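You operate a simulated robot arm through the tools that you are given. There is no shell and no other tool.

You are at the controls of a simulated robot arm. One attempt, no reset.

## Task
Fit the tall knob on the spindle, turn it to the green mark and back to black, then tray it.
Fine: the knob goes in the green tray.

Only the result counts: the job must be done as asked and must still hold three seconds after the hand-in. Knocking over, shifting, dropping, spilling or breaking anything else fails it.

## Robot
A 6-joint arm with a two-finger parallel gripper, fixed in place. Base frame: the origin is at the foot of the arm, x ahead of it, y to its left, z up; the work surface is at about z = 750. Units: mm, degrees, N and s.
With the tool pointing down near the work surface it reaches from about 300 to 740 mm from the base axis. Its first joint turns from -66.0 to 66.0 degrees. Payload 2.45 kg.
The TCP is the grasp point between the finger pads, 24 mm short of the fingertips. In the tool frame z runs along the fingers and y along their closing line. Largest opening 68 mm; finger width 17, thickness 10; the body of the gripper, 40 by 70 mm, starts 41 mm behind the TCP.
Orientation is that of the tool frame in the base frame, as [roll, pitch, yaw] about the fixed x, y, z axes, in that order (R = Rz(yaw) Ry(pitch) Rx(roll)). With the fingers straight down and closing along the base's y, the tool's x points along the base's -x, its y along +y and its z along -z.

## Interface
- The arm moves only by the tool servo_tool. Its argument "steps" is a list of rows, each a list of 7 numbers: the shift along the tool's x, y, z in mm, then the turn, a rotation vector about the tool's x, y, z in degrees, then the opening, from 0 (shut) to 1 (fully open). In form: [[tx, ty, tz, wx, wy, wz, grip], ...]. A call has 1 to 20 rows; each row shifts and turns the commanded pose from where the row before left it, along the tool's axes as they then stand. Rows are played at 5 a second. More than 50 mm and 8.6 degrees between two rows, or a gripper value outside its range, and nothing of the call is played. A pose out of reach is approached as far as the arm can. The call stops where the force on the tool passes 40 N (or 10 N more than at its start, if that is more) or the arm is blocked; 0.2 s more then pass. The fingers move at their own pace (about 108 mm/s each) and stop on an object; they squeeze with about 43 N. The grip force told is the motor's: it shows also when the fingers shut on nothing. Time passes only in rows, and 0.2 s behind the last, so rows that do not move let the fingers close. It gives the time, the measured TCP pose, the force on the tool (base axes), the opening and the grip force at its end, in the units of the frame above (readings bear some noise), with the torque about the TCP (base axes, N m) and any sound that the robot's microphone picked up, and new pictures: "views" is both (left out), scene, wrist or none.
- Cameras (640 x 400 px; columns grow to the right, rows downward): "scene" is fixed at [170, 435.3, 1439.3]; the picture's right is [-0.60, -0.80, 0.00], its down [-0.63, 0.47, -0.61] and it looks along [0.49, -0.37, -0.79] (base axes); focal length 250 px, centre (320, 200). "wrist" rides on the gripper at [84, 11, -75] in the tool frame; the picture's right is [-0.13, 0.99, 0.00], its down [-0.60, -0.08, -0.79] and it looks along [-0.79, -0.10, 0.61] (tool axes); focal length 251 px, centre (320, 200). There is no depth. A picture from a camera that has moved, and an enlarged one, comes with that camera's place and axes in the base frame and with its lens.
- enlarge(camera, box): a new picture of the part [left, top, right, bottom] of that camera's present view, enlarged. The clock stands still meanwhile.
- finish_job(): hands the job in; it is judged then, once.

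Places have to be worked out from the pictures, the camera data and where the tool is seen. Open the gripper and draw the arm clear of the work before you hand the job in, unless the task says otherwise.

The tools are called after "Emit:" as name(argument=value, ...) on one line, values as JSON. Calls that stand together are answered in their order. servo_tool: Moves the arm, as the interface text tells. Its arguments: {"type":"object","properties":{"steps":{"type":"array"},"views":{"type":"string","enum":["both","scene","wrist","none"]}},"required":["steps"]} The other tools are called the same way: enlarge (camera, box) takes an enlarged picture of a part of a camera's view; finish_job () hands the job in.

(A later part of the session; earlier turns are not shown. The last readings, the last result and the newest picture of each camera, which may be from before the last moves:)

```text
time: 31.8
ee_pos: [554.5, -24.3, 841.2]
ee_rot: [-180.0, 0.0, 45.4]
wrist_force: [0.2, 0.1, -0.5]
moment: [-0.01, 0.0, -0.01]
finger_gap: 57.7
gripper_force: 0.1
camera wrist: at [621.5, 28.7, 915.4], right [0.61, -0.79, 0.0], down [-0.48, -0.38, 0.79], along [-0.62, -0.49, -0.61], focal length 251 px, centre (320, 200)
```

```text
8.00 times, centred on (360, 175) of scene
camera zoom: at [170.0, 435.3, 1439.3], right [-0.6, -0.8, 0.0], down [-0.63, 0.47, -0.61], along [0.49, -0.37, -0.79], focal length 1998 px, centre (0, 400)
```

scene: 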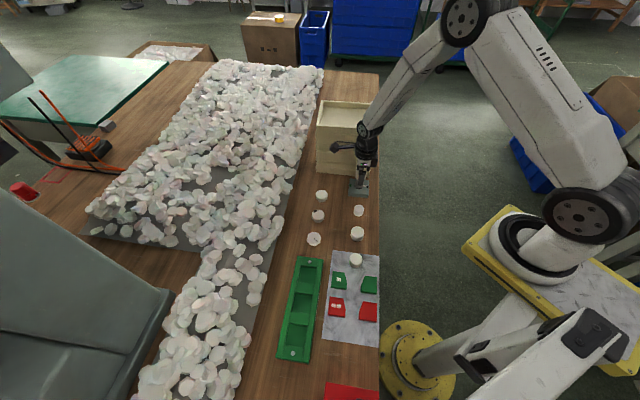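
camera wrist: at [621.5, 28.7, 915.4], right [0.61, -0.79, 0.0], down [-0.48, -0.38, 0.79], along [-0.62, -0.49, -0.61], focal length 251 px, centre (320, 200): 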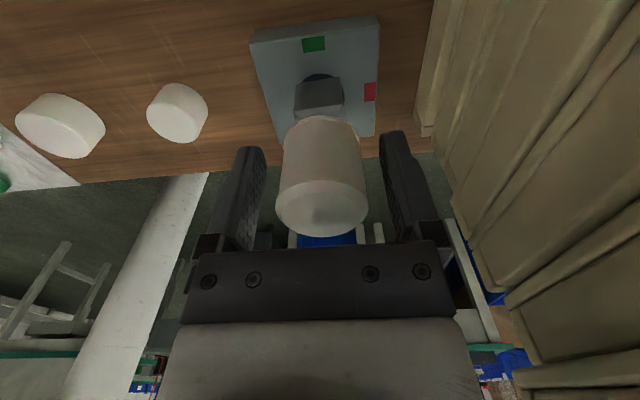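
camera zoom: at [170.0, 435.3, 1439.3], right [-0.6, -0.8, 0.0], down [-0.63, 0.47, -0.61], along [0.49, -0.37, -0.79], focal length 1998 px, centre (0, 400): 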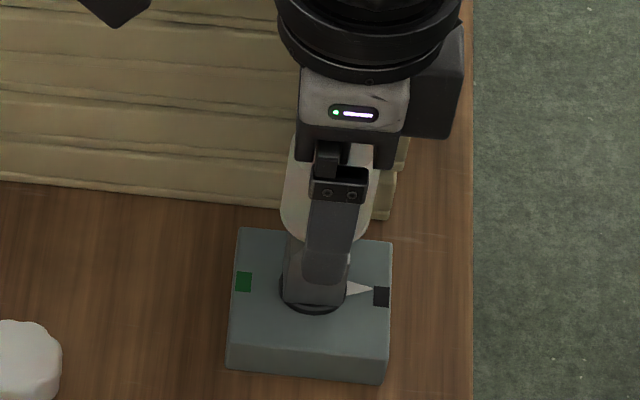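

The gripper is reversed (yaw 45) with the knob undisturbed. The handle is still 0.8 mm off in y and about 0.6 mm in x; I correct that and close on the handle.

Emit:
servo_tool(steps=[[0.6, 0.8, 0, 0, 0, 0, 0.85], [0, 0, 0, 0, 0, 0, 0.7], [0, 0, 0, 0, 0, 0, 0.58], [0, 0, 0, 0, 0, 0, 0.4], [0, 0, 0, 0, 0, 0, 0], [0, 0, 0, 0, 0, 0, 0]], views="wrist")

Emit:
enlarge(camera="scene", box=[345, 172, 370, 192])

Emit:
enlarge(camera="wrist", box=[270, 30, 370, 130])

```text
time: 33.2
ee_pos: [556.4, -24.2, 840.5]
ee_rot: [180.0, -0.1, 45.3]
wrist_force: [0.9, -0.1, 0.6]
moment: [-0.02, -0.01, -0.02]
finger_gap: 37.1
gripper_force: 43.0
camera wrist: at [622.4, 28.6, 915.4], right [0.61, -0.79, 0.0], down [-0.48, -0.38, 0.79], along [-0.62, -0.49, -0.61], focal length 251 px, centre (320, 200)
```

wrist: 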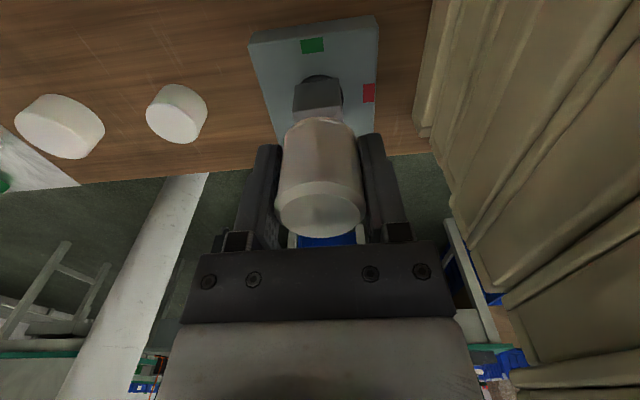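

```text
16.00 times, centred on (358, 182) of scene
camera zoom: at [170.0, 435.3, 1439.3], right [-0.6, -0.8, 0.0], down [-0.63, 0.47, -0.61], along [0.49, -0.37, -0.79], focal length 3996 px, centre (-280, 488)
```

zoom: 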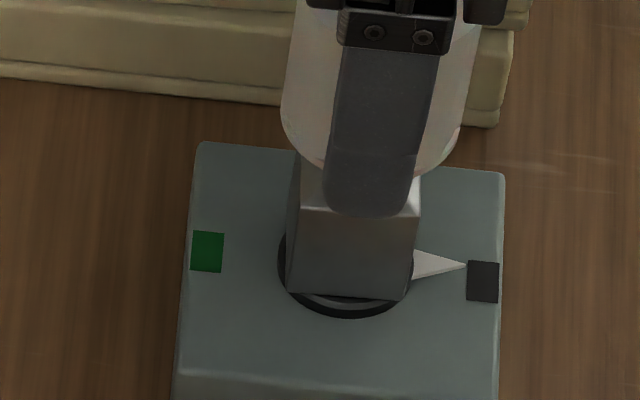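

```text
4.00 times, centred on (320, 80) of wrist
camera zoom: at [622.4, 28.6, 915.4], right [0.61, -0.79, 0.0], down [-0.48, -0.38, 0.79], along [-0.62, -0.49, -0.61], focal length 1006 px, centre (320, 680)
```

zoom: 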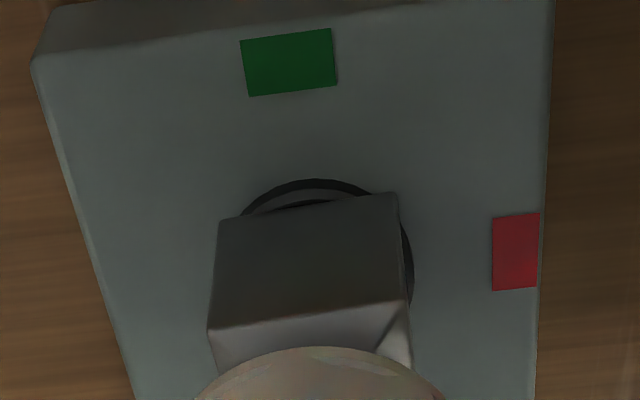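

Gripped with almost no side load. I turn counter-clockwise 40° in 4° steps and check torque and pointer.

Emit:
servo_tool(steps=[[0, 0, 0, 0, 0, -4, 0], [0, 0, 0, 0, 0, -4, 0], [0, 0, 0, 0, 0, -4, 0], [0, 0, 0, 0, 0, -4, 0], [0, 0, 0, 0, 0, -4, 0], [0, 0, 0, 0, 0, -4, 0], [0, 0, 0, 0, 0, -4, 0], [0, 0, 0, 0, 0, -4, 0], [0, 0, 0, 0, 0, -4, 0], [0, 0, 0, 0, 0, -4, 0]], views="wrist")

Emit:
enlarge(camera="scene", box=[345, 172, 370, 192])

Emit:
enlarge(camera="wrist", box=[270, 30, 370, 130])

```text
time: 35.4
ee_pos: [557.2, -24.3, 840.1]
ee_rot: [179.8, -0.1, 85.5]
wrist_force: [-8.2, 3.9, 15.7]
moment: [0.21, 0.61, -0.04]
finger_gap: 36.7
gripper_force: 43.0
camera wrist: at [572.9, 58.8, 915.2], right [0.98, -0.21, 0.0], down [-0.13, -0.6, 0.79], along [-0.16, -0.78, -0.61], focal length 251 px, centre (320, 200)
```

wrist: 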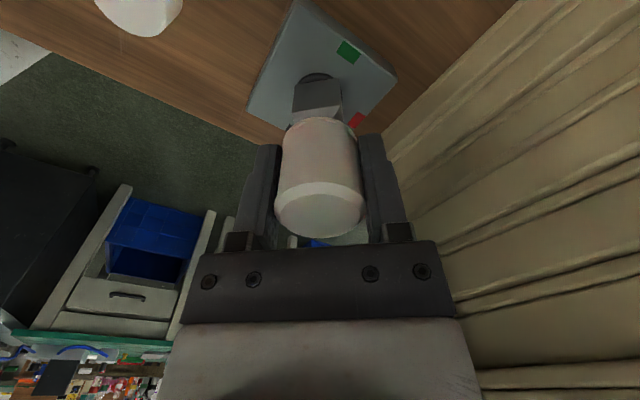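

```text
16.00 times, centred on (358, 182) of scene
camera zoom: at [169.5, 435.4, 1439.3], right [-0.6, -0.8, 0.0], down [-0.63, 0.47, -0.61], along [0.49, -0.37, -0.79], focal length 3996 px, centre (-280, 488)
```

zoom: 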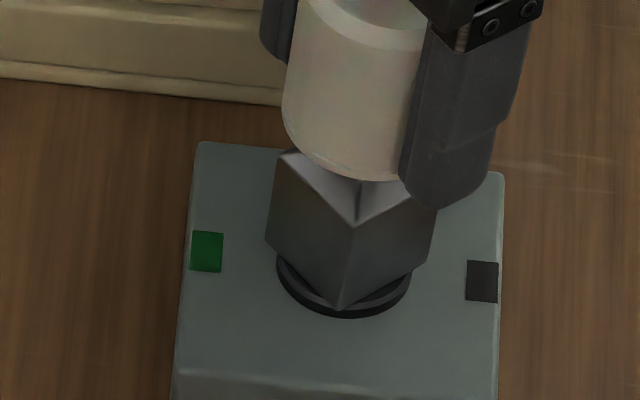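

```text
4.00 times, centred on (320, 80) of wrist
camera zoom: at [572.9, 58.8, 915.2], right [0.98, -0.21, 0.0], down [-0.13, -0.6, 0.79], along [-0.16, -0.78, -0.61], focal length 1006 px, centre (320, 680)
```

zoom: 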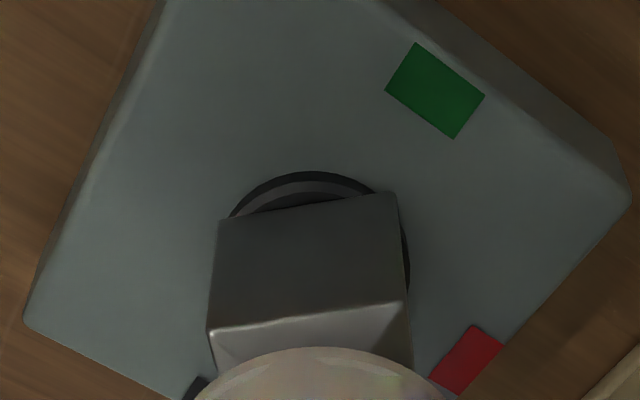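

The knob turns freely (torque -0.04 N·m), with a side load of about 9 N and 16 N upward because the knob's axis lies about 1.2 mm off the tool axis in tool x. I relieve that by a small shift and lift, and check.

Emit:
servo_tool(steps=[[0.2, -0.6, -0.6, 0, 0, 0, 0], [0, 0, 0, 0, 0, 0, 0], [0, 0, 0, 0, 0, 0, 0]], views="none")

```text
time: 36.2
ee_pos: [556.1, -23.8, 840.7]
ee_rot: [179.8, -0.2, 85.4]
wrist_force: [0.3, -0.3, 0.2]
moment: [0.04, -0.04, -0.04]
finger_gap: 36.9
gripper_force: 42.9
```

Loads are gone. I go on counter-clockwise with rows compensated for that pivot offset, another 48°.

Emit:
servo_tool(steps=[[0, -0.084, 0, 0, 0, -4, 0], [0, -0.084, 0, 0, 0, -4, 0], [0, -0.084, 0, 0, 0, -4, 0], [0, -0.084, 0, 0, 0, -4, 0], [0, -0.084, 0, 0, 0, -4, 0], [0, -0.084, 0, 0, 0, -4, 0], [0, -0.084, 0, 0, 0, -4, 0], [0, -0.084, 0, 0, 0, -4, 0], [0, -0.084, 0, 0, 0, -4, 0], [0, -0.084, 0, 0, 0, -4, 0], [0, -0.084, 0, 0, 0, -4, 0], [0, -0.084, 0, 0, 0, -4, 0]], views="wrist")

Emit:
enlarge(camera="scene", box=[345, 172, 370, 192])

Emit:
enlarge(camera="wrist", box=[270, 30, 370, 130])

```text
time: 38.8
ee_pos: [553.7, -23.5, 841.0]
ee_rot: [179.8, 0.1, 133.5]
wrist_force: [-5.1, 4.6, 1.7]
moment: [0.21, 0.28, -0.04]
finger_gap: 36.8
gripper_force: 42.9
camera wrist: at [504.2, 44.7, 915.4], right [0.81, 0.59, 0.0], down [0.36, -0.49, 0.79], along [0.47, -0.64, -0.61], focal length 251 px, centre (320, 200)
```

wrist: 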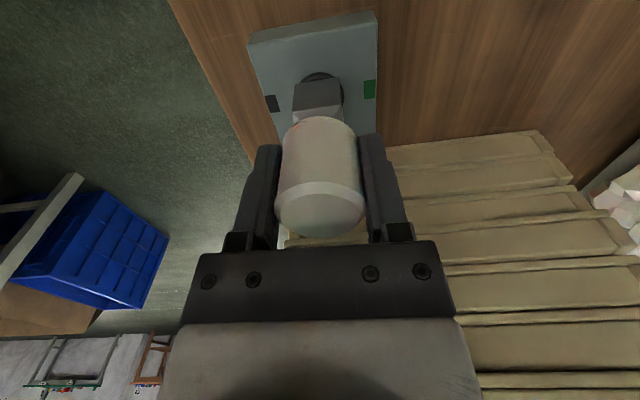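

```text
16.00 times, centred on (358, 182) of scene
camera zoom: at [169.8, 435.4, 1439.3], right [-0.6, -0.8, 0.0], down [-0.63, 0.47, -0.61], along [0.49, -0.37, -0.79], focal length 3996 px, centre (-280, 488)
```

zoom: 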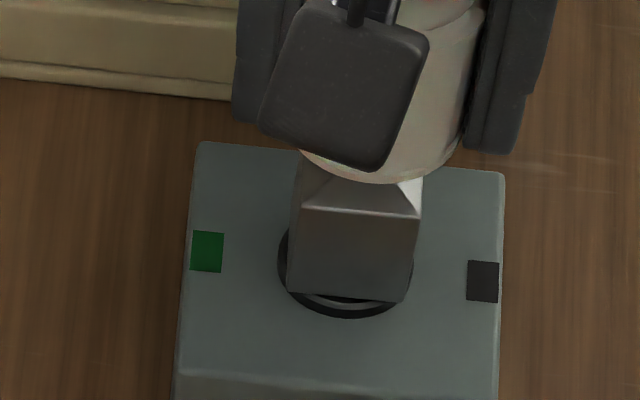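

```text
4.00 times, centred on (320, 80) of wrist
camera zoom: at [504.2, 44.7, 915.4], right [0.81, 0.59, 0.0], down [0.36, -0.49, 0.79], along [0.47, -0.64, -0.61], focal length 1006 px, centre (320, 680)
```

zoom: 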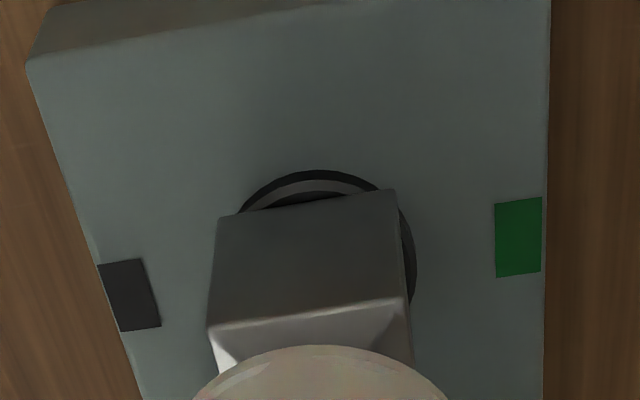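

Torque stays at 0.04 N·m, side load 7 N; I ease it by 0.35 mm in tool x and go on another 48°.

Emit:
servo_tool(steps=[[0.35, 0, 0, 0, 0, 0, 0], [0, -0.084, 0, 0, 0, -4, 0], [0, -0.084, 0, 0, 0, -4, 0], [0, -0.084, 0, 0, 0, -4, 0], [0, -0.084, 0, 0, 0, -4, 0], [0, -0.084, 0, 0, 0, -4, 0], [0, -0.084, 0, 0, 0, -4, 0], [0, -0.084, 0, 0, 0, -4, 0], [0, -0.084, 0, 0, 0, -4, 0], [0, -0.084, 0, 0, 0, -4, 0], [0, -0.084, 0, 0, 0, -4, 0], [0, -0.084, 0, 0, 0, -4, 0], [0, -0.084, 0, 0, 0, -4, 0]], views="wrist")

Emit:
enlarge(camera="scene", box=[345, 172, 370, 192])

Emit:
enlarge(camera="wrist", box=[270, 30, 370, 130])

```text
time: 41.6
ee_pos: [555.1, -27.1, 840.5]
ee_rot: [179.9, 0.2, -178.6]
wrist_force: [-1.5, 13.0, 2.6]
moment: [0.68, 0.01, -0.02]
finger_gap: 37.0
gripper_force: 43.0
camera wrist: at [469.5, -15.7, 915.1], right [0.1, 0.99, 0.0], down [0.6, -0.06, 0.79], along [0.79, -0.08, -0.61], focal length 251 px, centre (320, 200)
```

wrist: 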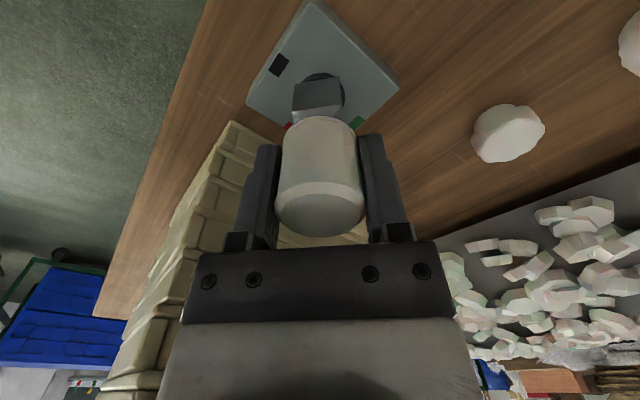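

```text
16.00 times, centred on (358, 182) of scene
camera zoom: at [169.9, 435.6, 1439.2], right [-0.6, -0.8, 0.0], down [-0.63, 0.47, -0.61], along [0.49, -0.37, -0.79], focal length 3996 px, centre (-280, 488)
```

zoom: 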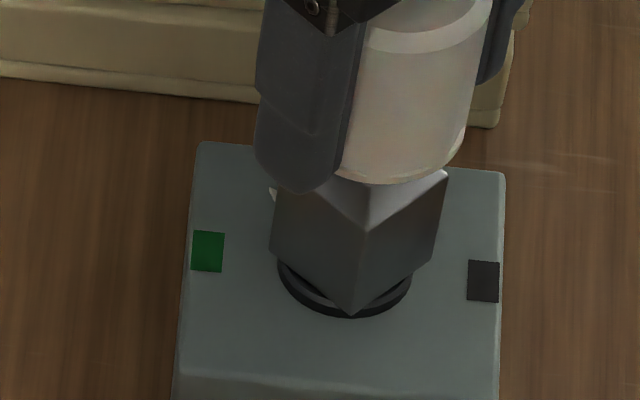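

```text
4.00 times, centred on (320, 80) of wrist
camera zoom: at [469.5, -15.7, 915.1], right [0.1, 0.99, 0.0], down [0.6, -0.06, 0.79], along [0.79, -0.08, -0.61], focal length 1006 px, centre (320, 680)
```

zoom: 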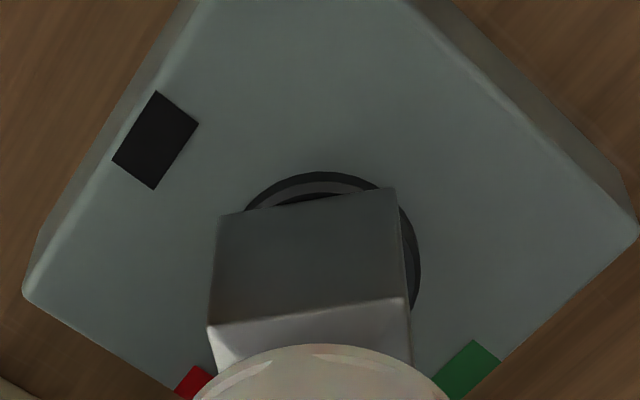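

The pointer tip has come out on the left of the foot, heading for green. I relieve the 13 N side load (shift +0.6 mm in tool y) and turn another 32°.

Emit:
servo_tool(steps=[[0, 0.6, 0, 0, 0, 0, 0], [0.022, -0.064, 0, 0, 0, -4, 0], [0.022, -0.064, 0, 0, 0, -4, 0], [0.022, -0.064, 0, 0, 0, -4, 0], [0.022, -0.064, 0, 0, 0, -4, 0], [0.022, -0.064, 0, 0, 0, -4, 0], [0.022, -0.064, 0, 0, 0, -4, 0], [0.022, -0.064, 0, 0, 0, -4, 0], [0.022, -0.064, 0, 0, 0, -4, 0]], views="wrist")

Emit:
enlarge(camera="scene", box=[345, 172, 370, 192])

Emit:
enlarge(camera="wrist", box=[250, 30, 390, 140])

```text
time: 43.6
ee_pos: [555.8, -24.3, 840.7]
ee_rot: [-179.9, 0.1, -146.5]
wrist_force: [4.8, 8.5, 1.8]
moment: [0.53, -0.2, -0.05]
finger_gap: 36.9
gripper_force: 43.1
camera wrist: at [477.5, -62.4, 914.9], right [-0.44, 0.9, 0.0], down [0.54, 0.27, 0.8], along [0.71, 0.35, -0.61], focal length 251 px, centre (320, 200)
```

wrist: 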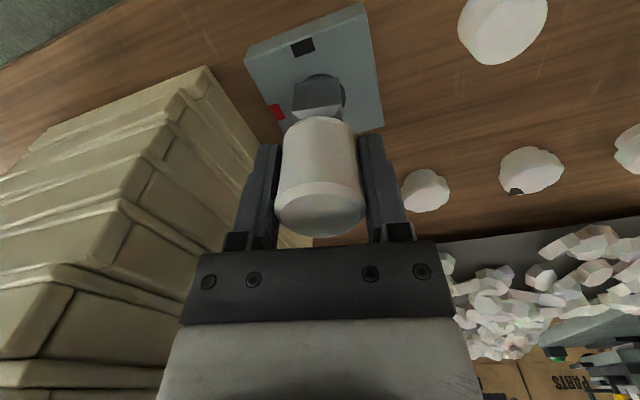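

```text
16.00 times, centred on (358, 182) of scene
camera zoom: at [170.0, 435.5, 1439.2], right [-0.6, -0.8, 0.0], down [-0.63, 0.47, -0.61], along [0.49, -0.37, -0.79], focal length 3996 px, centre (-280, 488)
```

zoom: 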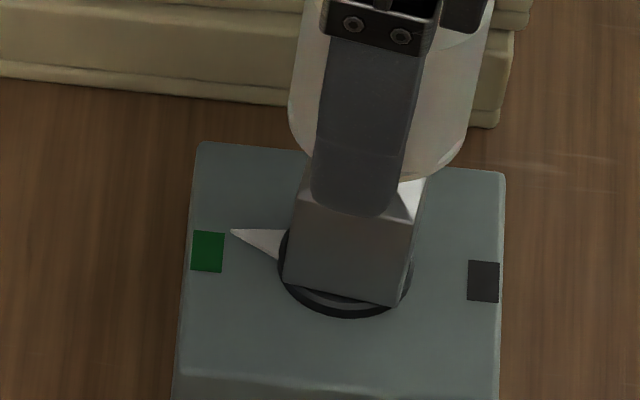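

```text
3.64 times, centred on (320, 85) of wrist
camera zoom: at [477.5, -62.4, 914.9], right [-0.44, 0.9, 0.0], down [0.54, 0.27, 0.8], along [0.71, 0.35, -0.61], focal length 914 px, centre (320, 618)
```

zoom: 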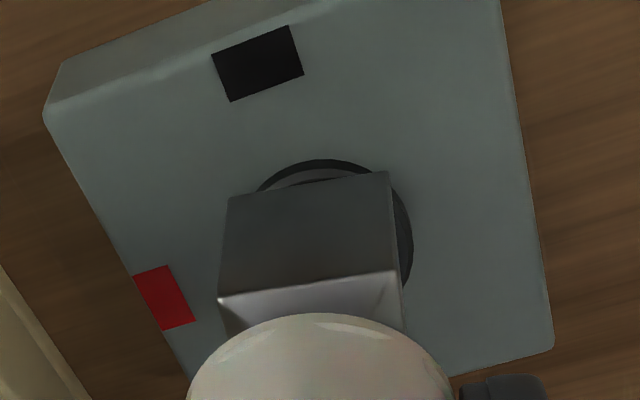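

The pointer is about 17° short of green (knob play about 5°). I relieve the side load and turn 17° more.

Emit:
servo_tool(steps=[[-0.35, 0.22, 0, 0, 0, 0, 0], [0.022, -0.064, 0, 0, 0, -4, 0], [0.022, -0.064, 0, 0, 0, -4, 0], [0.022, -0.064, 0, 0, 0, -4, 0], [0.022, -0.064, 0, 0, 0, -4, 0], [0, 0, 0, 0, 0, -1, 0], [0, 0, 0, 0, 0, 0, 0]], views="none")

Emit:
enlarge(camera="scene", box=[345, 172, 370, 192])

```text
time: 45.2
ee_pos: [554.6, -26.1, 840.4]
ee_rot: [-180.0, 0.1, -129.6]
wrist_force: [1.9, 4.7, -0.1]
moment: [0.23, -0.1, 0.0]
finger_gap: 37.0
gripper_force: 43.0
```

```text
16.00 times, centred on (358, 182) of scene
camera zoom: at [170.0, 435.5, 1439.2], right [-0.6, -0.8, 0.0], down [-0.63, 0.47, -0.61], along [0.49, -0.37, -0.79], focal length 3996 px, centre (-280, 488)
```

zoom: 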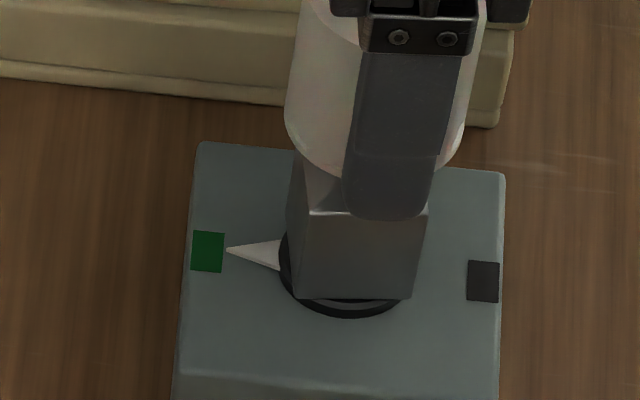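

The pointer now stands on the green mark (within about 2–3°), torque nil. I hold there for a second, then start turning back clockwise, 48° first.

Emit:
servo_tool(steps=[[0, 0, 0, 0, 0, 0, 0], [0, 0, 0, 0, 0, 0, 0], [0, 0, 0, 0, 0, 0, 0], [0, 0, 0, 0, 0, 0, 0], [0, 0, 0, 0, 0, 0, 0]], views="scene")

Emit:
servo_tool(steps=[[-0.15, 0.1, 0, 0, 0, 0, 0], [-0.027, 0.062, 0, 0, 0, 4, 0], [-0.027, 0.062, 0, 0, 0, 4, 0], [-0.027, 0.062, 0, 0, 0, 4, 0], [-0.027, 0.062, 0, 0, 0, 4, 0], [-0.027, 0.062, 0, 0, 0, 4, 0], [-0.027, 0.062, 0, 0, 0, 4, 0], [-0.027, 0.062, 0, 0, 0, 4, 0], [-0.027, 0.062, 0, 0, 0, 4, 0], [-0.027, 0.062, 0, 0, 0, 4, 0], [-0.027, 0.062, 0, 0, 0, 4, 0], [-0.027, 0.062, 0, 0, 0, 4, 0], [-0.027, 0.062, 0, 0, 0, 4, 0]], views="none")

Emit:
enlarge(camera="scene", box=[345, 172, 370, 192])

```text
time: 46.4
ee_pos: [553.9, -25.5, 842.0]
ee_rot: [180.0, 0.1, -129.7]
wrist_force: [-0.8, 3.8, -0.2]
moment: [0.17, -0.02, -0.02]
finger_gap: 36.6
gripper_force: 43.0
```

scene: 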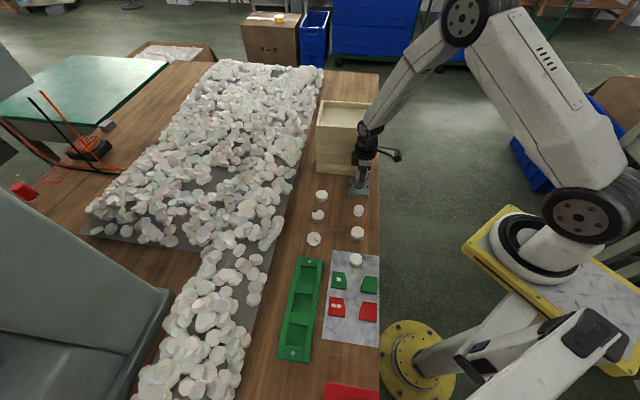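

```text
time: 49.2
ee_pos: [553.8, -25.5, 841.9]
ee_rot: [179.8, 0.2, -177.7]
wrist_force: [1.7, -1.2, 3.6]
moment: [-0.18, -0.03, 0.03]
finger_gap: 37.0
gripper_force: 42.6
```

```text
16.00 times, centred on (358, 182) of scene
camera zoom: at [169.9, 435.3, 1439.3], right [-0.6, -0.8, 0.0], down [-0.63, 0.47, -0.61], along [0.49, -0.37, -0.79], focal length 3996 px, centre (-280, 488)
```

zoom: 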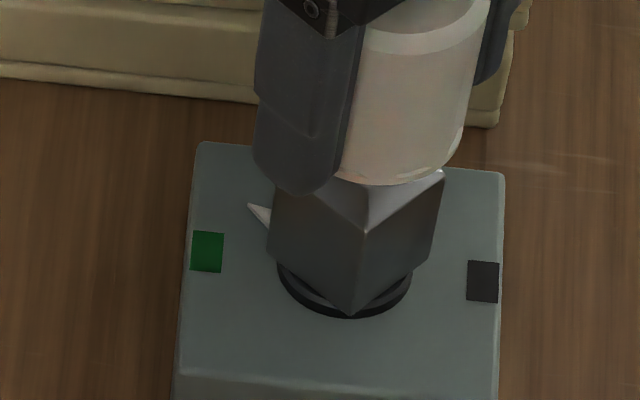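

The pointer follows back with low load. I turn another 48° clockwise.

Emit:
servo_tool(steps=[[-0.027, 0.062, 0, 0, 0, 4, 0], [-0.027, 0.062, 0, 0, 0, 4, 0], [-0.027, 0.062, 0, 0, 0, 4, 0], [-0.027, 0.062, 0, 0, 0, 4, 0], [-0.027, 0.062, 0, 0, 0, 4, 0], [-0.027, 0.062, 0, 0, 0, 4, 0], [-0.027, 0.062, 0, 0, 0, 4, 0], [-0.027, 0.062, 0, 0, 0, 4, 0], [-0.027, 0.062, 0, 0, 0, 4, 0], [-0.027, 0.062, 0, 0, 0, 4, 0], [-0.027, 0.062, 0, 0, 0, 4, 0], [-0.027, 0.062, 0, 0, 0, 4, 0]], views="none")

Emit:
enlarge(camera="scene", box=[345, 172, 370, 192])

```text
time: 51.8
ee_pos: [554.2, -24.1, 839.8]
ee_rot: [179.9, -0.1, 134.3]
wrist_force: [1.1, -8.3, -2.2]
moment: [-0.45, -0.06, 0.08]
finger_gap: 37.0
gripper_force: 43.0
```

```text
16.00 times, centred on (358, 182) of scene
camera zoom: at [170.0, 435.2, 1439.3], right [-0.6, -0.8, 0.0], down [-0.63, 0.47, -0.61], along [0.49, -0.37, -0.79], focal length 3996 px, centre (-280, 488)
```

zoom: 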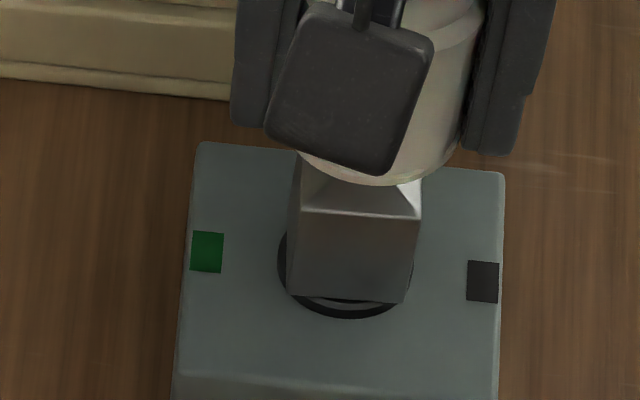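

Side load 8 N in -y: I ease 0.4 mm that way and turn another 48°.

Emit:
servo_tool(steps=[[-0.29, -0.28, 0, 0, 0, 0, 0], [-0.027, 0.062, 0, 0, 0, 4, 0], [-0.027, 0.062, 0, 0, 0, 4, 0], [-0.027, 0.062, 0, 0, 0, 4, 0], [-0.027, 0.062, 0, 0, 0, 4, 0], [-0.027, 0.062, 0, 0, 0, 4, 0], [-0.027, 0.062, 0, 0, 0, 4, 0], [-0.027, 0.062, 0, 0, 0, 4, 0], [-0.027, 0.062, 0, 0, 0, 4, 0], [-0.027, 0.062, 0, 0, 0, 4, 0], [-0.027, 0.062, 0, 0, 0, 4, 0], [-0.027, 0.062, 0, 0, 0, 4, 0], [-0.027, 0.062, 0, 0, 0, 4, 0]], views="none")

Emit:
enlarge(camera="scene", box=[345, 172, 370, 192])

```text
time: 54.6
ee_pos: [555.0, -24.9, 841.8]
ee_rot: [180.0, -0.1, 86.2]
wrist_force: [-7.9, -5.3, 12.7]
moment: [-0.24, 0.56, 0.03]
finger_gap: 36.8
gripper_force: 43.3
```

```text
16.00 times, centred on (358, 182) of scene
camera zoom: at [169.6, 435.2, 1439.4], right [-0.6, -0.8, 0.0], down [-0.63, 0.47, -0.61], along [0.49, -0.37, -0.79], focal length 3996 px, centre (-280, 488)
```

zoom: 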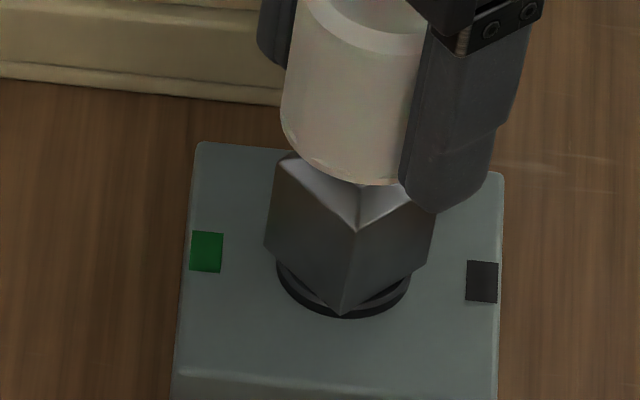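

Ease the load again (small shift and 0.5 mm lift) and turn 36° more, getting near black.

Emit:
servo_tool(steps=[[-0.27, -0.33, -0.5, 0, 0, 0, 0], [-0.027, 0.062, 0, 0, 0, 4, 0], [-0.027, 0.062, 0, 0, 0, 4, 0], [-0.027, 0.062, 0, 0, 0, 4, 0], [-0.027, 0.062, 0, 0, 0, 4, 0], [-0.027, 0.062, 0, 0, 0, 4, 0], [-0.027, 0.062, 0, 0, 0, 4, 0], [-0.027, 0.062, 0, 0, 0, 4, 0], [-0.027, 0.062, 0, 0, 0, 4, 0], [-0.027, 0.062, 0, 0, 0, 4, 0], [0, 0, 0, 0, 0, 0, 0]], views="none")

Emit:
enlarge(camera="scene", box=[345, 172, 370, 192])

```text
time: 57.0
ee_pos: [556.9, -24.6, 842.1]
ee_rot: [-180.0, -0.2, 50.4]
wrist_force: [-3.8, -3.9, -0.7]
moment: [-0.25, 0.16, 0.04]
finger_gap: 36.5
gripper_force: 43.1
```

```text
16.00 times, centred on (358, 182) of scene
camera zoom: at [169.9, 435.3, 1439.3], right [-0.6, -0.8, 0.0], down [-0.63, 0.47, -0.61], along [0.49, -0.37, -0.79], focal length 3996 px, centre (-280, 488)
```

zoom: 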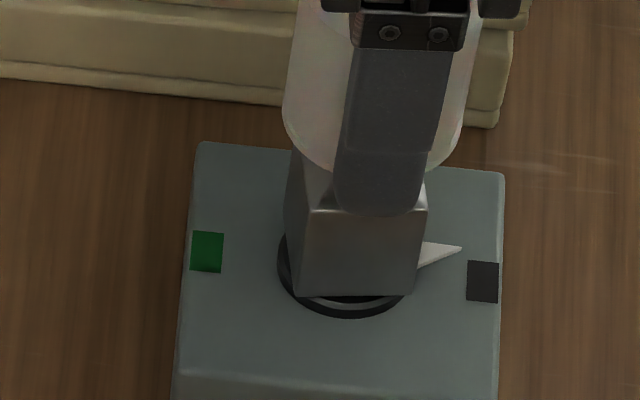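

The pointer is about 14° short of black. I turn 11° more and check the pointer and torque.

Emit:
servo_tool(steps=[[-0.15, -0.15, 0, 0, 0, 3, 0], [-0.02, 0.045, 0, 0, 0, 3, 0], [-0.02, 0.045, 0, 0, 0, 3, 0], [-0.02, 0.045, 0, 0, 0, 2, 0], [0, 0, 0, 0, 0, 0, 0]], views="none")

Emit:
enlarge(camera="scene", box=[345, 172, 370, 192])

```text
time: 58.2
ee_pos: [555.2, -23.4, 840.9]
ee_rot: [180.0, -0.1, 39.2]
wrist_force: [-1.5, -8.3, -0.2]
moment: [-0.41, 0.01, 0.04]
finger_gap: 36.5
gripper_force: 42.7
```

```text
16.00 times, centred on (358, 182) of scene
camera zoom: at [169.9, 435.2, 1439.3], right [-0.6, -0.8, 0.0], down [-0.63, 0.47, -0.61], along [0.49, -0.37, -0.79], focal length 3996 px, centre (-280, 488)
```

zoom: 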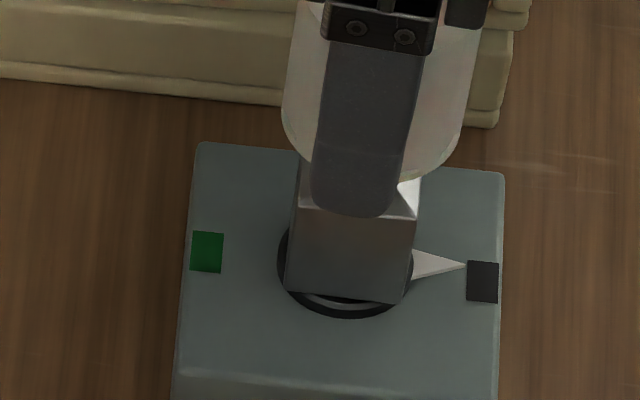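

About 3.5° remain. I ease the side load and turn 3.5° more towards the stop at black.

Emit:
servo_tool(steps=[[-0.25, 0.31, 0, 0, 0, 0, 0], [-0.01, 0.02, 0, 0, 0, 1.5, 0], [-0.01, 0.02, 0, 0, 0, 2, 0], [0, 0, 0, 0, 0, 0, 0]], views="none")

Emit:
enlarge(camera="scene", box=[345, 172, 370, 192])

```text
time: 59.2
ee_pos: [556.3, -23.4, 841.1]
ee_rot: [180.0, -0.1, 35.9]
wrist_force: [-0.7, 0.1, -0.2]
moment: [-0.01, 0.01, 0.01]
finger_gap: 37.0
gripper_force: 42.8
```

```text
16.00 times, centred on (358, 182) of scene
camera zoom: at [169.9, 435.3, 1439.3], right [-0.6, -0.8, 0.0], down [-0.63, 0.47, -0.61], along [0.49, -0.37, -0.79], focal length 3996 px, centre (-280, 488)
```

zoom: 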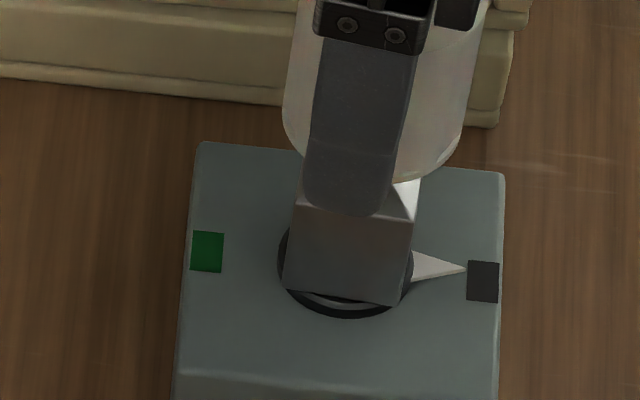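

About 1.5–2° to go with no torque yet; I turn 2.5° more to meet the stop lightly.

Emit:
servo_tool(steps=[[-0.01, 0.02, 0, 0, 0, 1.25, 0], [-0.01, 0.02, 0, 0, 0, 1.25, 0], [0, 0, 0, 0, 0, 0, 0]], views="none")

Emit:
enlarge(camera="scene", box=[345, 172, 370, 192])

```text
time: 60.0
ee_pos: [556.6, -24.4, 841.8]
ee_rot: [180.0, -0.1, 33.4]
wrist_force: [-3.5, 3.0, 0.2]
moment: [0.15, 0.09, 0.02]
finger_gap: 36.7
gripper_force: 43.0
```

```text
16.00 times, centred on (358, 182) of scene
camera zoom: at [169.9, 435.4, 1439.3], right [-0.6, -0.8, 0.0], down [-0.63, 0.47, -0.61], along [0.49, -0.37, -0.79], focal length 3996 px, centre (-280, 488)
```

zoom: 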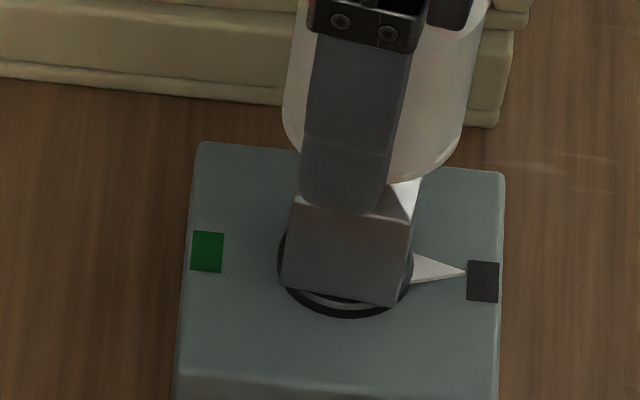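

Emit:
servo_tool(steps=[[0, 0, 0, 0, 0, 1.0, 0], [0, 0, 0, 0, 0, 0, 0]], views="none")

Emit:
enlarge(camera="scene", box=[350, 178, 366, 190])

```text
time: 60.6
ee_pos: [555.3, -23.4, 840.8]
ee_rot: [180.0, -0.1, 32.2]
wrist_force: [-2.8, 4.6, 0.6]
moment: [0.34, 0.12, 0.05]
finger_gap: 36.7
gripper_force: 43.3
```

```text
16.00 times, centred on (358, 184) of scene
camera zoom: at [169.9, 435.5, 1439.2], right [-0.6, -0.8, 0.0], down [-0.63, 0.47, -0.61], along [0.49, -0.37, -0.79], focal length 3996 px, centre (-288, 456)
```

zoom: 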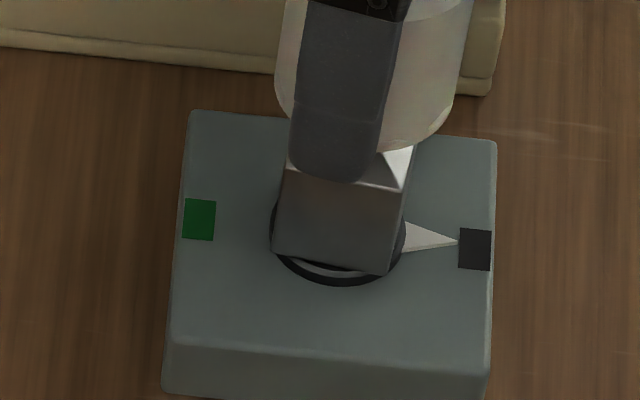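

The pointer tip is back where it was at the start, on black. I turn back 4° inside the play to unload the socket, then lift the knob straight off the post.

Emit:
servo_tool(steps=[[0, 0, 0, 0, 0, -2, 0], [0, 0, 0, 0, 0, -2, 0], [0, 0, -3, 0, 0, 0, 0], [0, 0, -4, 0, 0, 0, 0], [0, 0, -4, 0, 0, 0, 0]], views="none")

Emit:
enlarge(camera="scene", box=[345, 172, 370, 192])

```text
time: 61.8
ee_pos: [556.7, -23.7, 851.8]
ee_rot: [180.0, -0.2, 36.3]
wrist_force: [-2.8, 4.3, -2.3]
moment: [0.23, 0.17, 0.0]
finger_gap: 36.9
gripper_force: 43.1
```

```text
16.00 times, centred on (358, 182) of scene
camera zoom: at [169.9, 435.4, 1439.2], right [-0.6, -0.8, 0.0], down [-0.63, 0.47, -0.61], along [0.49, -0.37, -0.79], focal length 3996 px, centre (-280, 488)
```

zoom: 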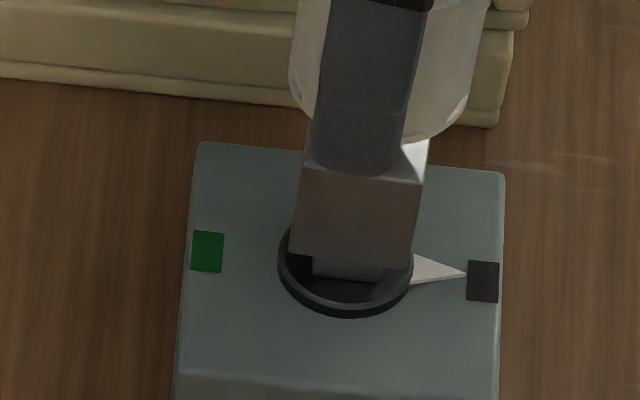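

The pointer stays exactly on black. I ease the slight side load and lift the rest of the way clear.

Emit:
servo_tool(steps=[[0, -0.25, 0, 0, 0, 0, 0], [0, 0, -4, 0, 0, 0, 0], [0, 0, -5, 0, 0, 0, 0], [0, 0, -6, 0, 0, 0, 0], [0, 0, -10, 0, 0, 0, 0], [0, 0, -15, 0, 0, 0, 0], [0, 0, -20, 0, 0, 0, 0], [0, 0, 0, 0, 0, 0, 0]], views="both")

Emit:
enlarge(camera="scene", box=[335, 150, 385, 200])

Emit:
enlarge(camera="scene", box=[270, 240, 390, 370])

```text
time: 63.6
ee_pos: [555.0, -25.4, 913.5]
ee_rot: [180.0, 0.0, 36.4]
wrist_force: [0.1, -0.2, -1.4]
moment: [-0.03, 0.0, 0.01]
finger_gap: 36.8
gripper_force: 43.4
camera wrist: at [628.9, 16.8, 987.0], right [0.48, -0.88, 0.0], down [-0.53, -0.3, 0.79], along [-0.69, -0.38, -0.61], focal length 251 px, centre (320, 200)
```

scene: 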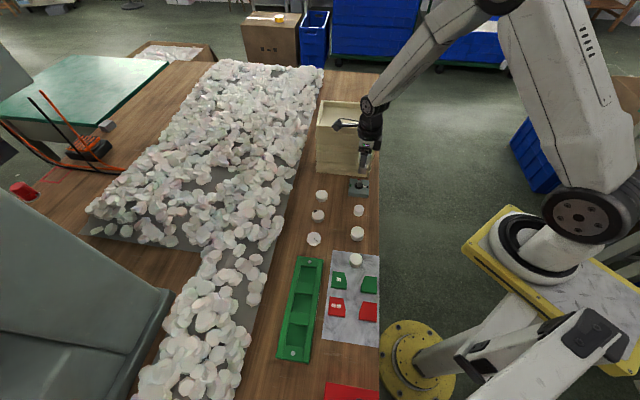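
wrist: 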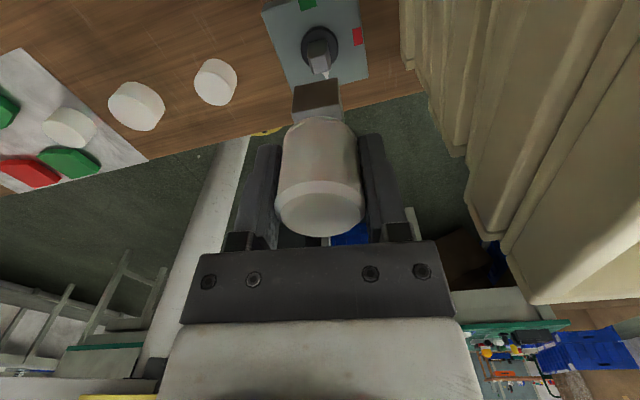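

```text
8.00 times, centred on (360, 175) of scene
camera zoom: at [170.0, 435.3, 1439.3], right [-0.6, -0.8, 0.0], down [-0.63, 0.47, -0.61], along [0.49, -0.37, -0.79], focal length 1998 px, centre (0, 400)
```

zoom: 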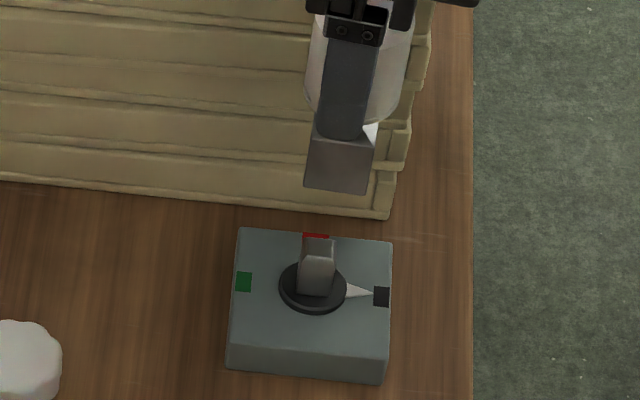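

```text
3.08 times, centred on (330, 305) of scene
camera zoom: at [170.0, 435.3, 1439.3], right [-0.6, -0.8, 0.0], down [-0.63, 0.47, -0.61], along [0.49, -0.37, -0.79], focal length 768 px, centre (289, -123)
```

zoom: 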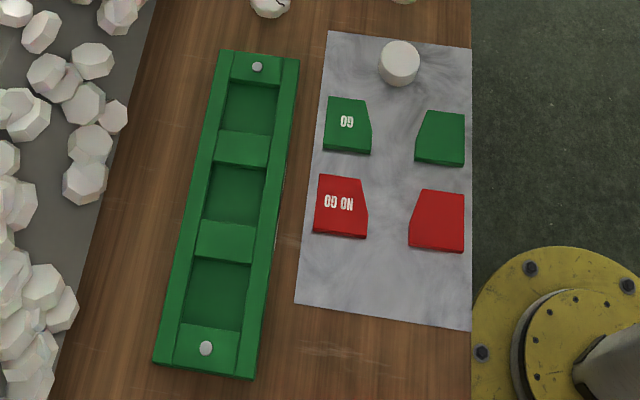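

The knob is off, and the pointer stands at black. Now I turn the wrist back counter-clockwise in the air (away from the crate) towards yaw -135, first half.

Emit:
servo_tool(steps=[[0, 0, -5, 0, 0, -8, 0], [0, 0, -5, 0, 0, -8, 0], [0, 0, 0, 0, 0, -8, 0], [0, 0, 0, 0, 0, -8, 0], [0, 0, 0, 0, 0, -8, 0], [0, 0, 0, 0, 0, -8, 0], [0, 0, 0, 0, 0, -8, 0], [0, 0, 0, 0, 0, -8, 0], [0, 0, 0, 0, 0, -8, 0], [0, 0, 0, 0, 0, -8, 0], [0, 0, 0, 0, 0, -8, 0], [0, 0, 0, 0, 0, -8, 0], [0, 0, 0, 0, 0, -8, 0], [0, 0, 0, 0, 0, -8, 0], [0, 0, 0, 0, 0, -8, 0], [0, 0, 0, 0, 0, -8, 0], [0, 0, 0, 0, 0, -8, 0], [0, 0, 0, 0, 0, -8, 0]], views="wrist")

```text
time: 67.4
ee_pos: [556.0, -24.6, 922.2]
ee_rot: [179.8, 0.1, -179.5]
wrist_force: [-0.2, 0.5, -1.0]
moment: [0.0, 0.0, -0.01]
finger_gap: 36.7
gripper_force: 42.9
camera wrist: at [471.3, -13.3, 996.3], right [0.12, 0.99, 0.0], down [0.6, -0.07, 0.79], along [0.79, -0.09, -0.61], focal length 251 px, centre (320, 200)
```

wrist: 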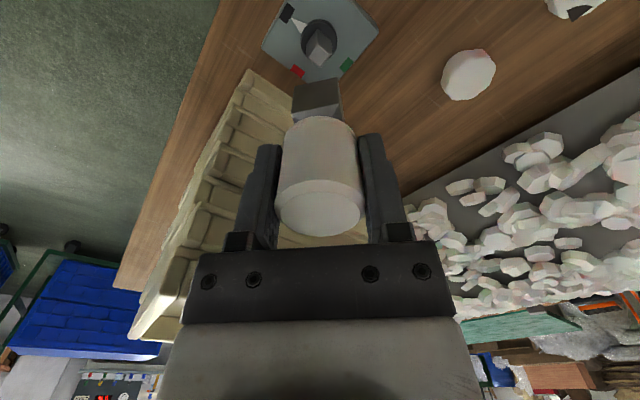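

Half the wrist turn is done. I finish the turn to yaw -135 and carry the knob high over the table to a place beside the tray, to look into its wells.

Emit:
servo_tool(steps=[[0, 0, 0, 0, 0, -7.4, 0], [0, 0, 0, 0, 0, -7.4, 0], [0, 0, 0, 0, 0, -7.4, 0], [0, 0, 0, 0, 0, -7.4, 0], [0, 0, 0, 0, 0, -7.4, 0], [0, 0, 0, 0, 0, -7.5, 0], [-3.1, 42.9, 0, 0, 0, 0, 0], [-3.1, 42.9, 0, 0, 0, 0, 0], [-3.1, 42.9, 0, 0, 0, 0, 0], [-3.1, 42.9, 0, 0, 0, 0, 0], [-3.1, 42.9, 0, 0, 0, 0, 0], [-3.1, 42.9, 0, 0, 0, 0, 0], [-3.1, 42.9, 0, 0, 0, 0, 0], [-3.1, 42.9, 0, 0, 0, 0, 0], [0, 0, 0, 0, 0, 0, 0]], views="both")

Emit:
enlarge(camera="wrist", box=[200, 0, 520, 200])

```text
time: 70.6
ee_pos: [332.6, 237.9, 924.0]
ee_rot: [-179.9, 0.0, -135.2]
wrist_force: [0.2, 0.3, -1.2]
moment: [0.01, -0.04, 0.02]
finger_gap: 36.7
gripper_force: 42.8
camera wrist: at [264.9, 187.0, 998.2], right [-0.61, 0.79, 0.0], down [0.48, 0.37, 0.79], along [0.63, 0.48, -0.61], focal length 251 px, centre (320, 200)
```

scene: 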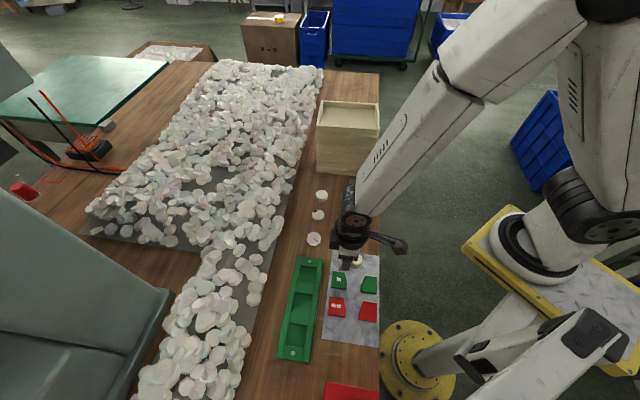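
wrist: 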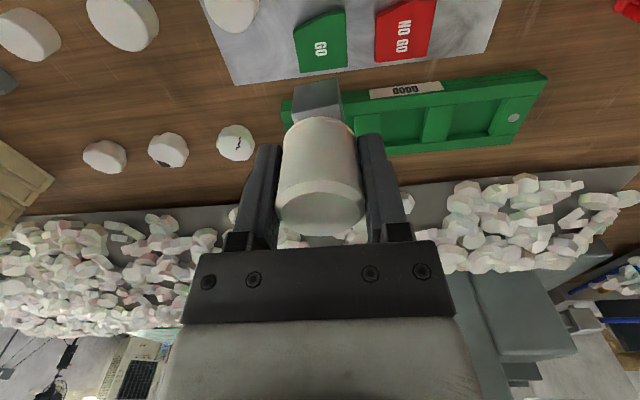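

```text
2.00 times, centred on (360, 100) of wrist
camera zoom: at [264.9, 187.0, 998.2], right [-0.61, 0.79, 0.0], down [0.48, 0.37, 0.79], along [0.63, 0.48, -0.61], focal length 503 px, centre (240, 400)
```

zoom: 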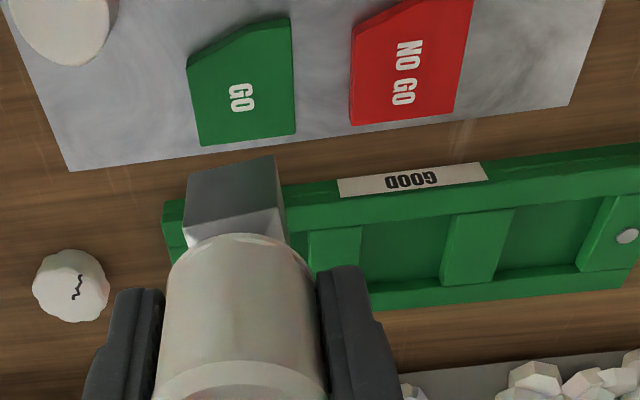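

I see the tray with three flat wells; the middle one spans about 46 by 58 mm around (342, 363), rim near z≈772. I move the knob above it, still high.

Emit:
servo_tool(steps=[[-31.7, 27.4, 0, 0, 0, 0, 0], [-31.7, 27.4, 0, 0, 0, 0, 0], [-31.6, 27.5, 0, 0, 0, 0, 0], [0, 0, 25, 0, 0, 0, 0], [0, 0, 0, 0, 0, 0, 0]], views="both")

Emit:
enlarge(camera="wrist", box=[220, 0, 420, 140])

Emit:
enlarge(camera="scene", box=[255, 240, 355, 370])

```text
time: 71.8
ee_pos: [340.9, 362.6, 896.0]
ee_rot: [-179.9, 0.1, -135.1]
wrist_force: [0.1, 0.2, -1.3]
moment: [0.0, 0.0, 0.0]
finger_gap: 36.6
gripper_force: 43.2
camera wrist: at [273.0, 312.3, 969.9], right [-0.61, 0.79, 0.0], down [0.48, 0.37, 0.79], along [0.63, 0.48, -0.61], focal length 251 px, centre (320, 200)
```

scene: 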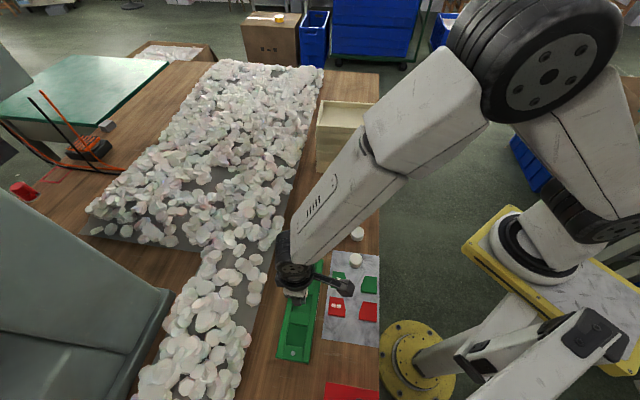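
wrist: 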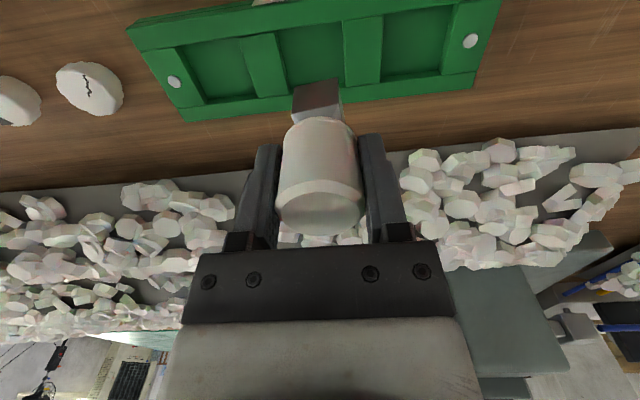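

```text
2.86 times, centred on (320, 70) of wrist
camera zoom: at [273.0, 312.3, 969.9], right [-0.61, 0.79, 0.0], down [0.48, 0.37, 0.79], along [0.63, 0.48, -0.61], focal length 718 px, centre (320, 571)
```

zoom: 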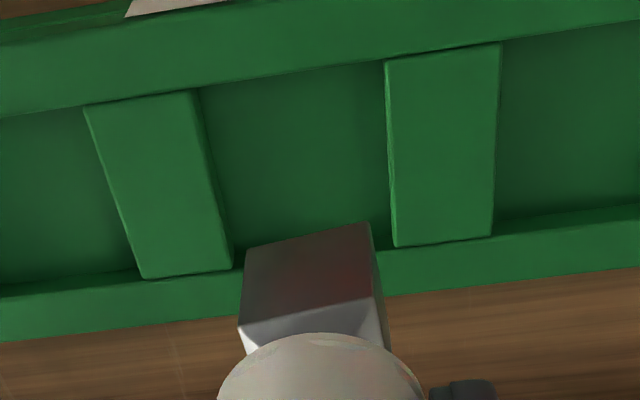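

```text
3.08 times, centred on (305, 305) of scene
camera zoom: at [170.0, 435.4, 1439.3], right [-0.6, -0.8, 0.0], down [-0.63, 0.47, -0.61], along [0.49, -0.37, -0.79], focal length 768 px, centre (366, -123)
```

zoom: 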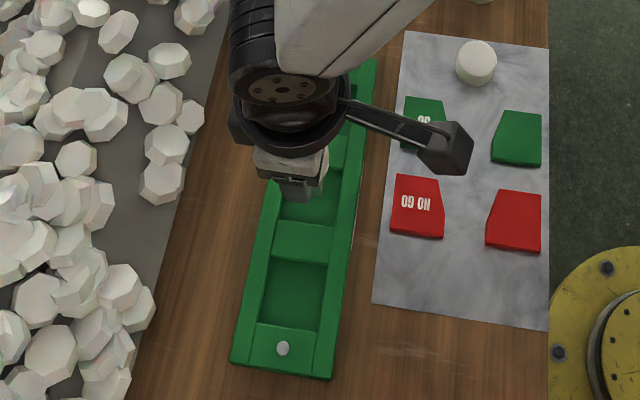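

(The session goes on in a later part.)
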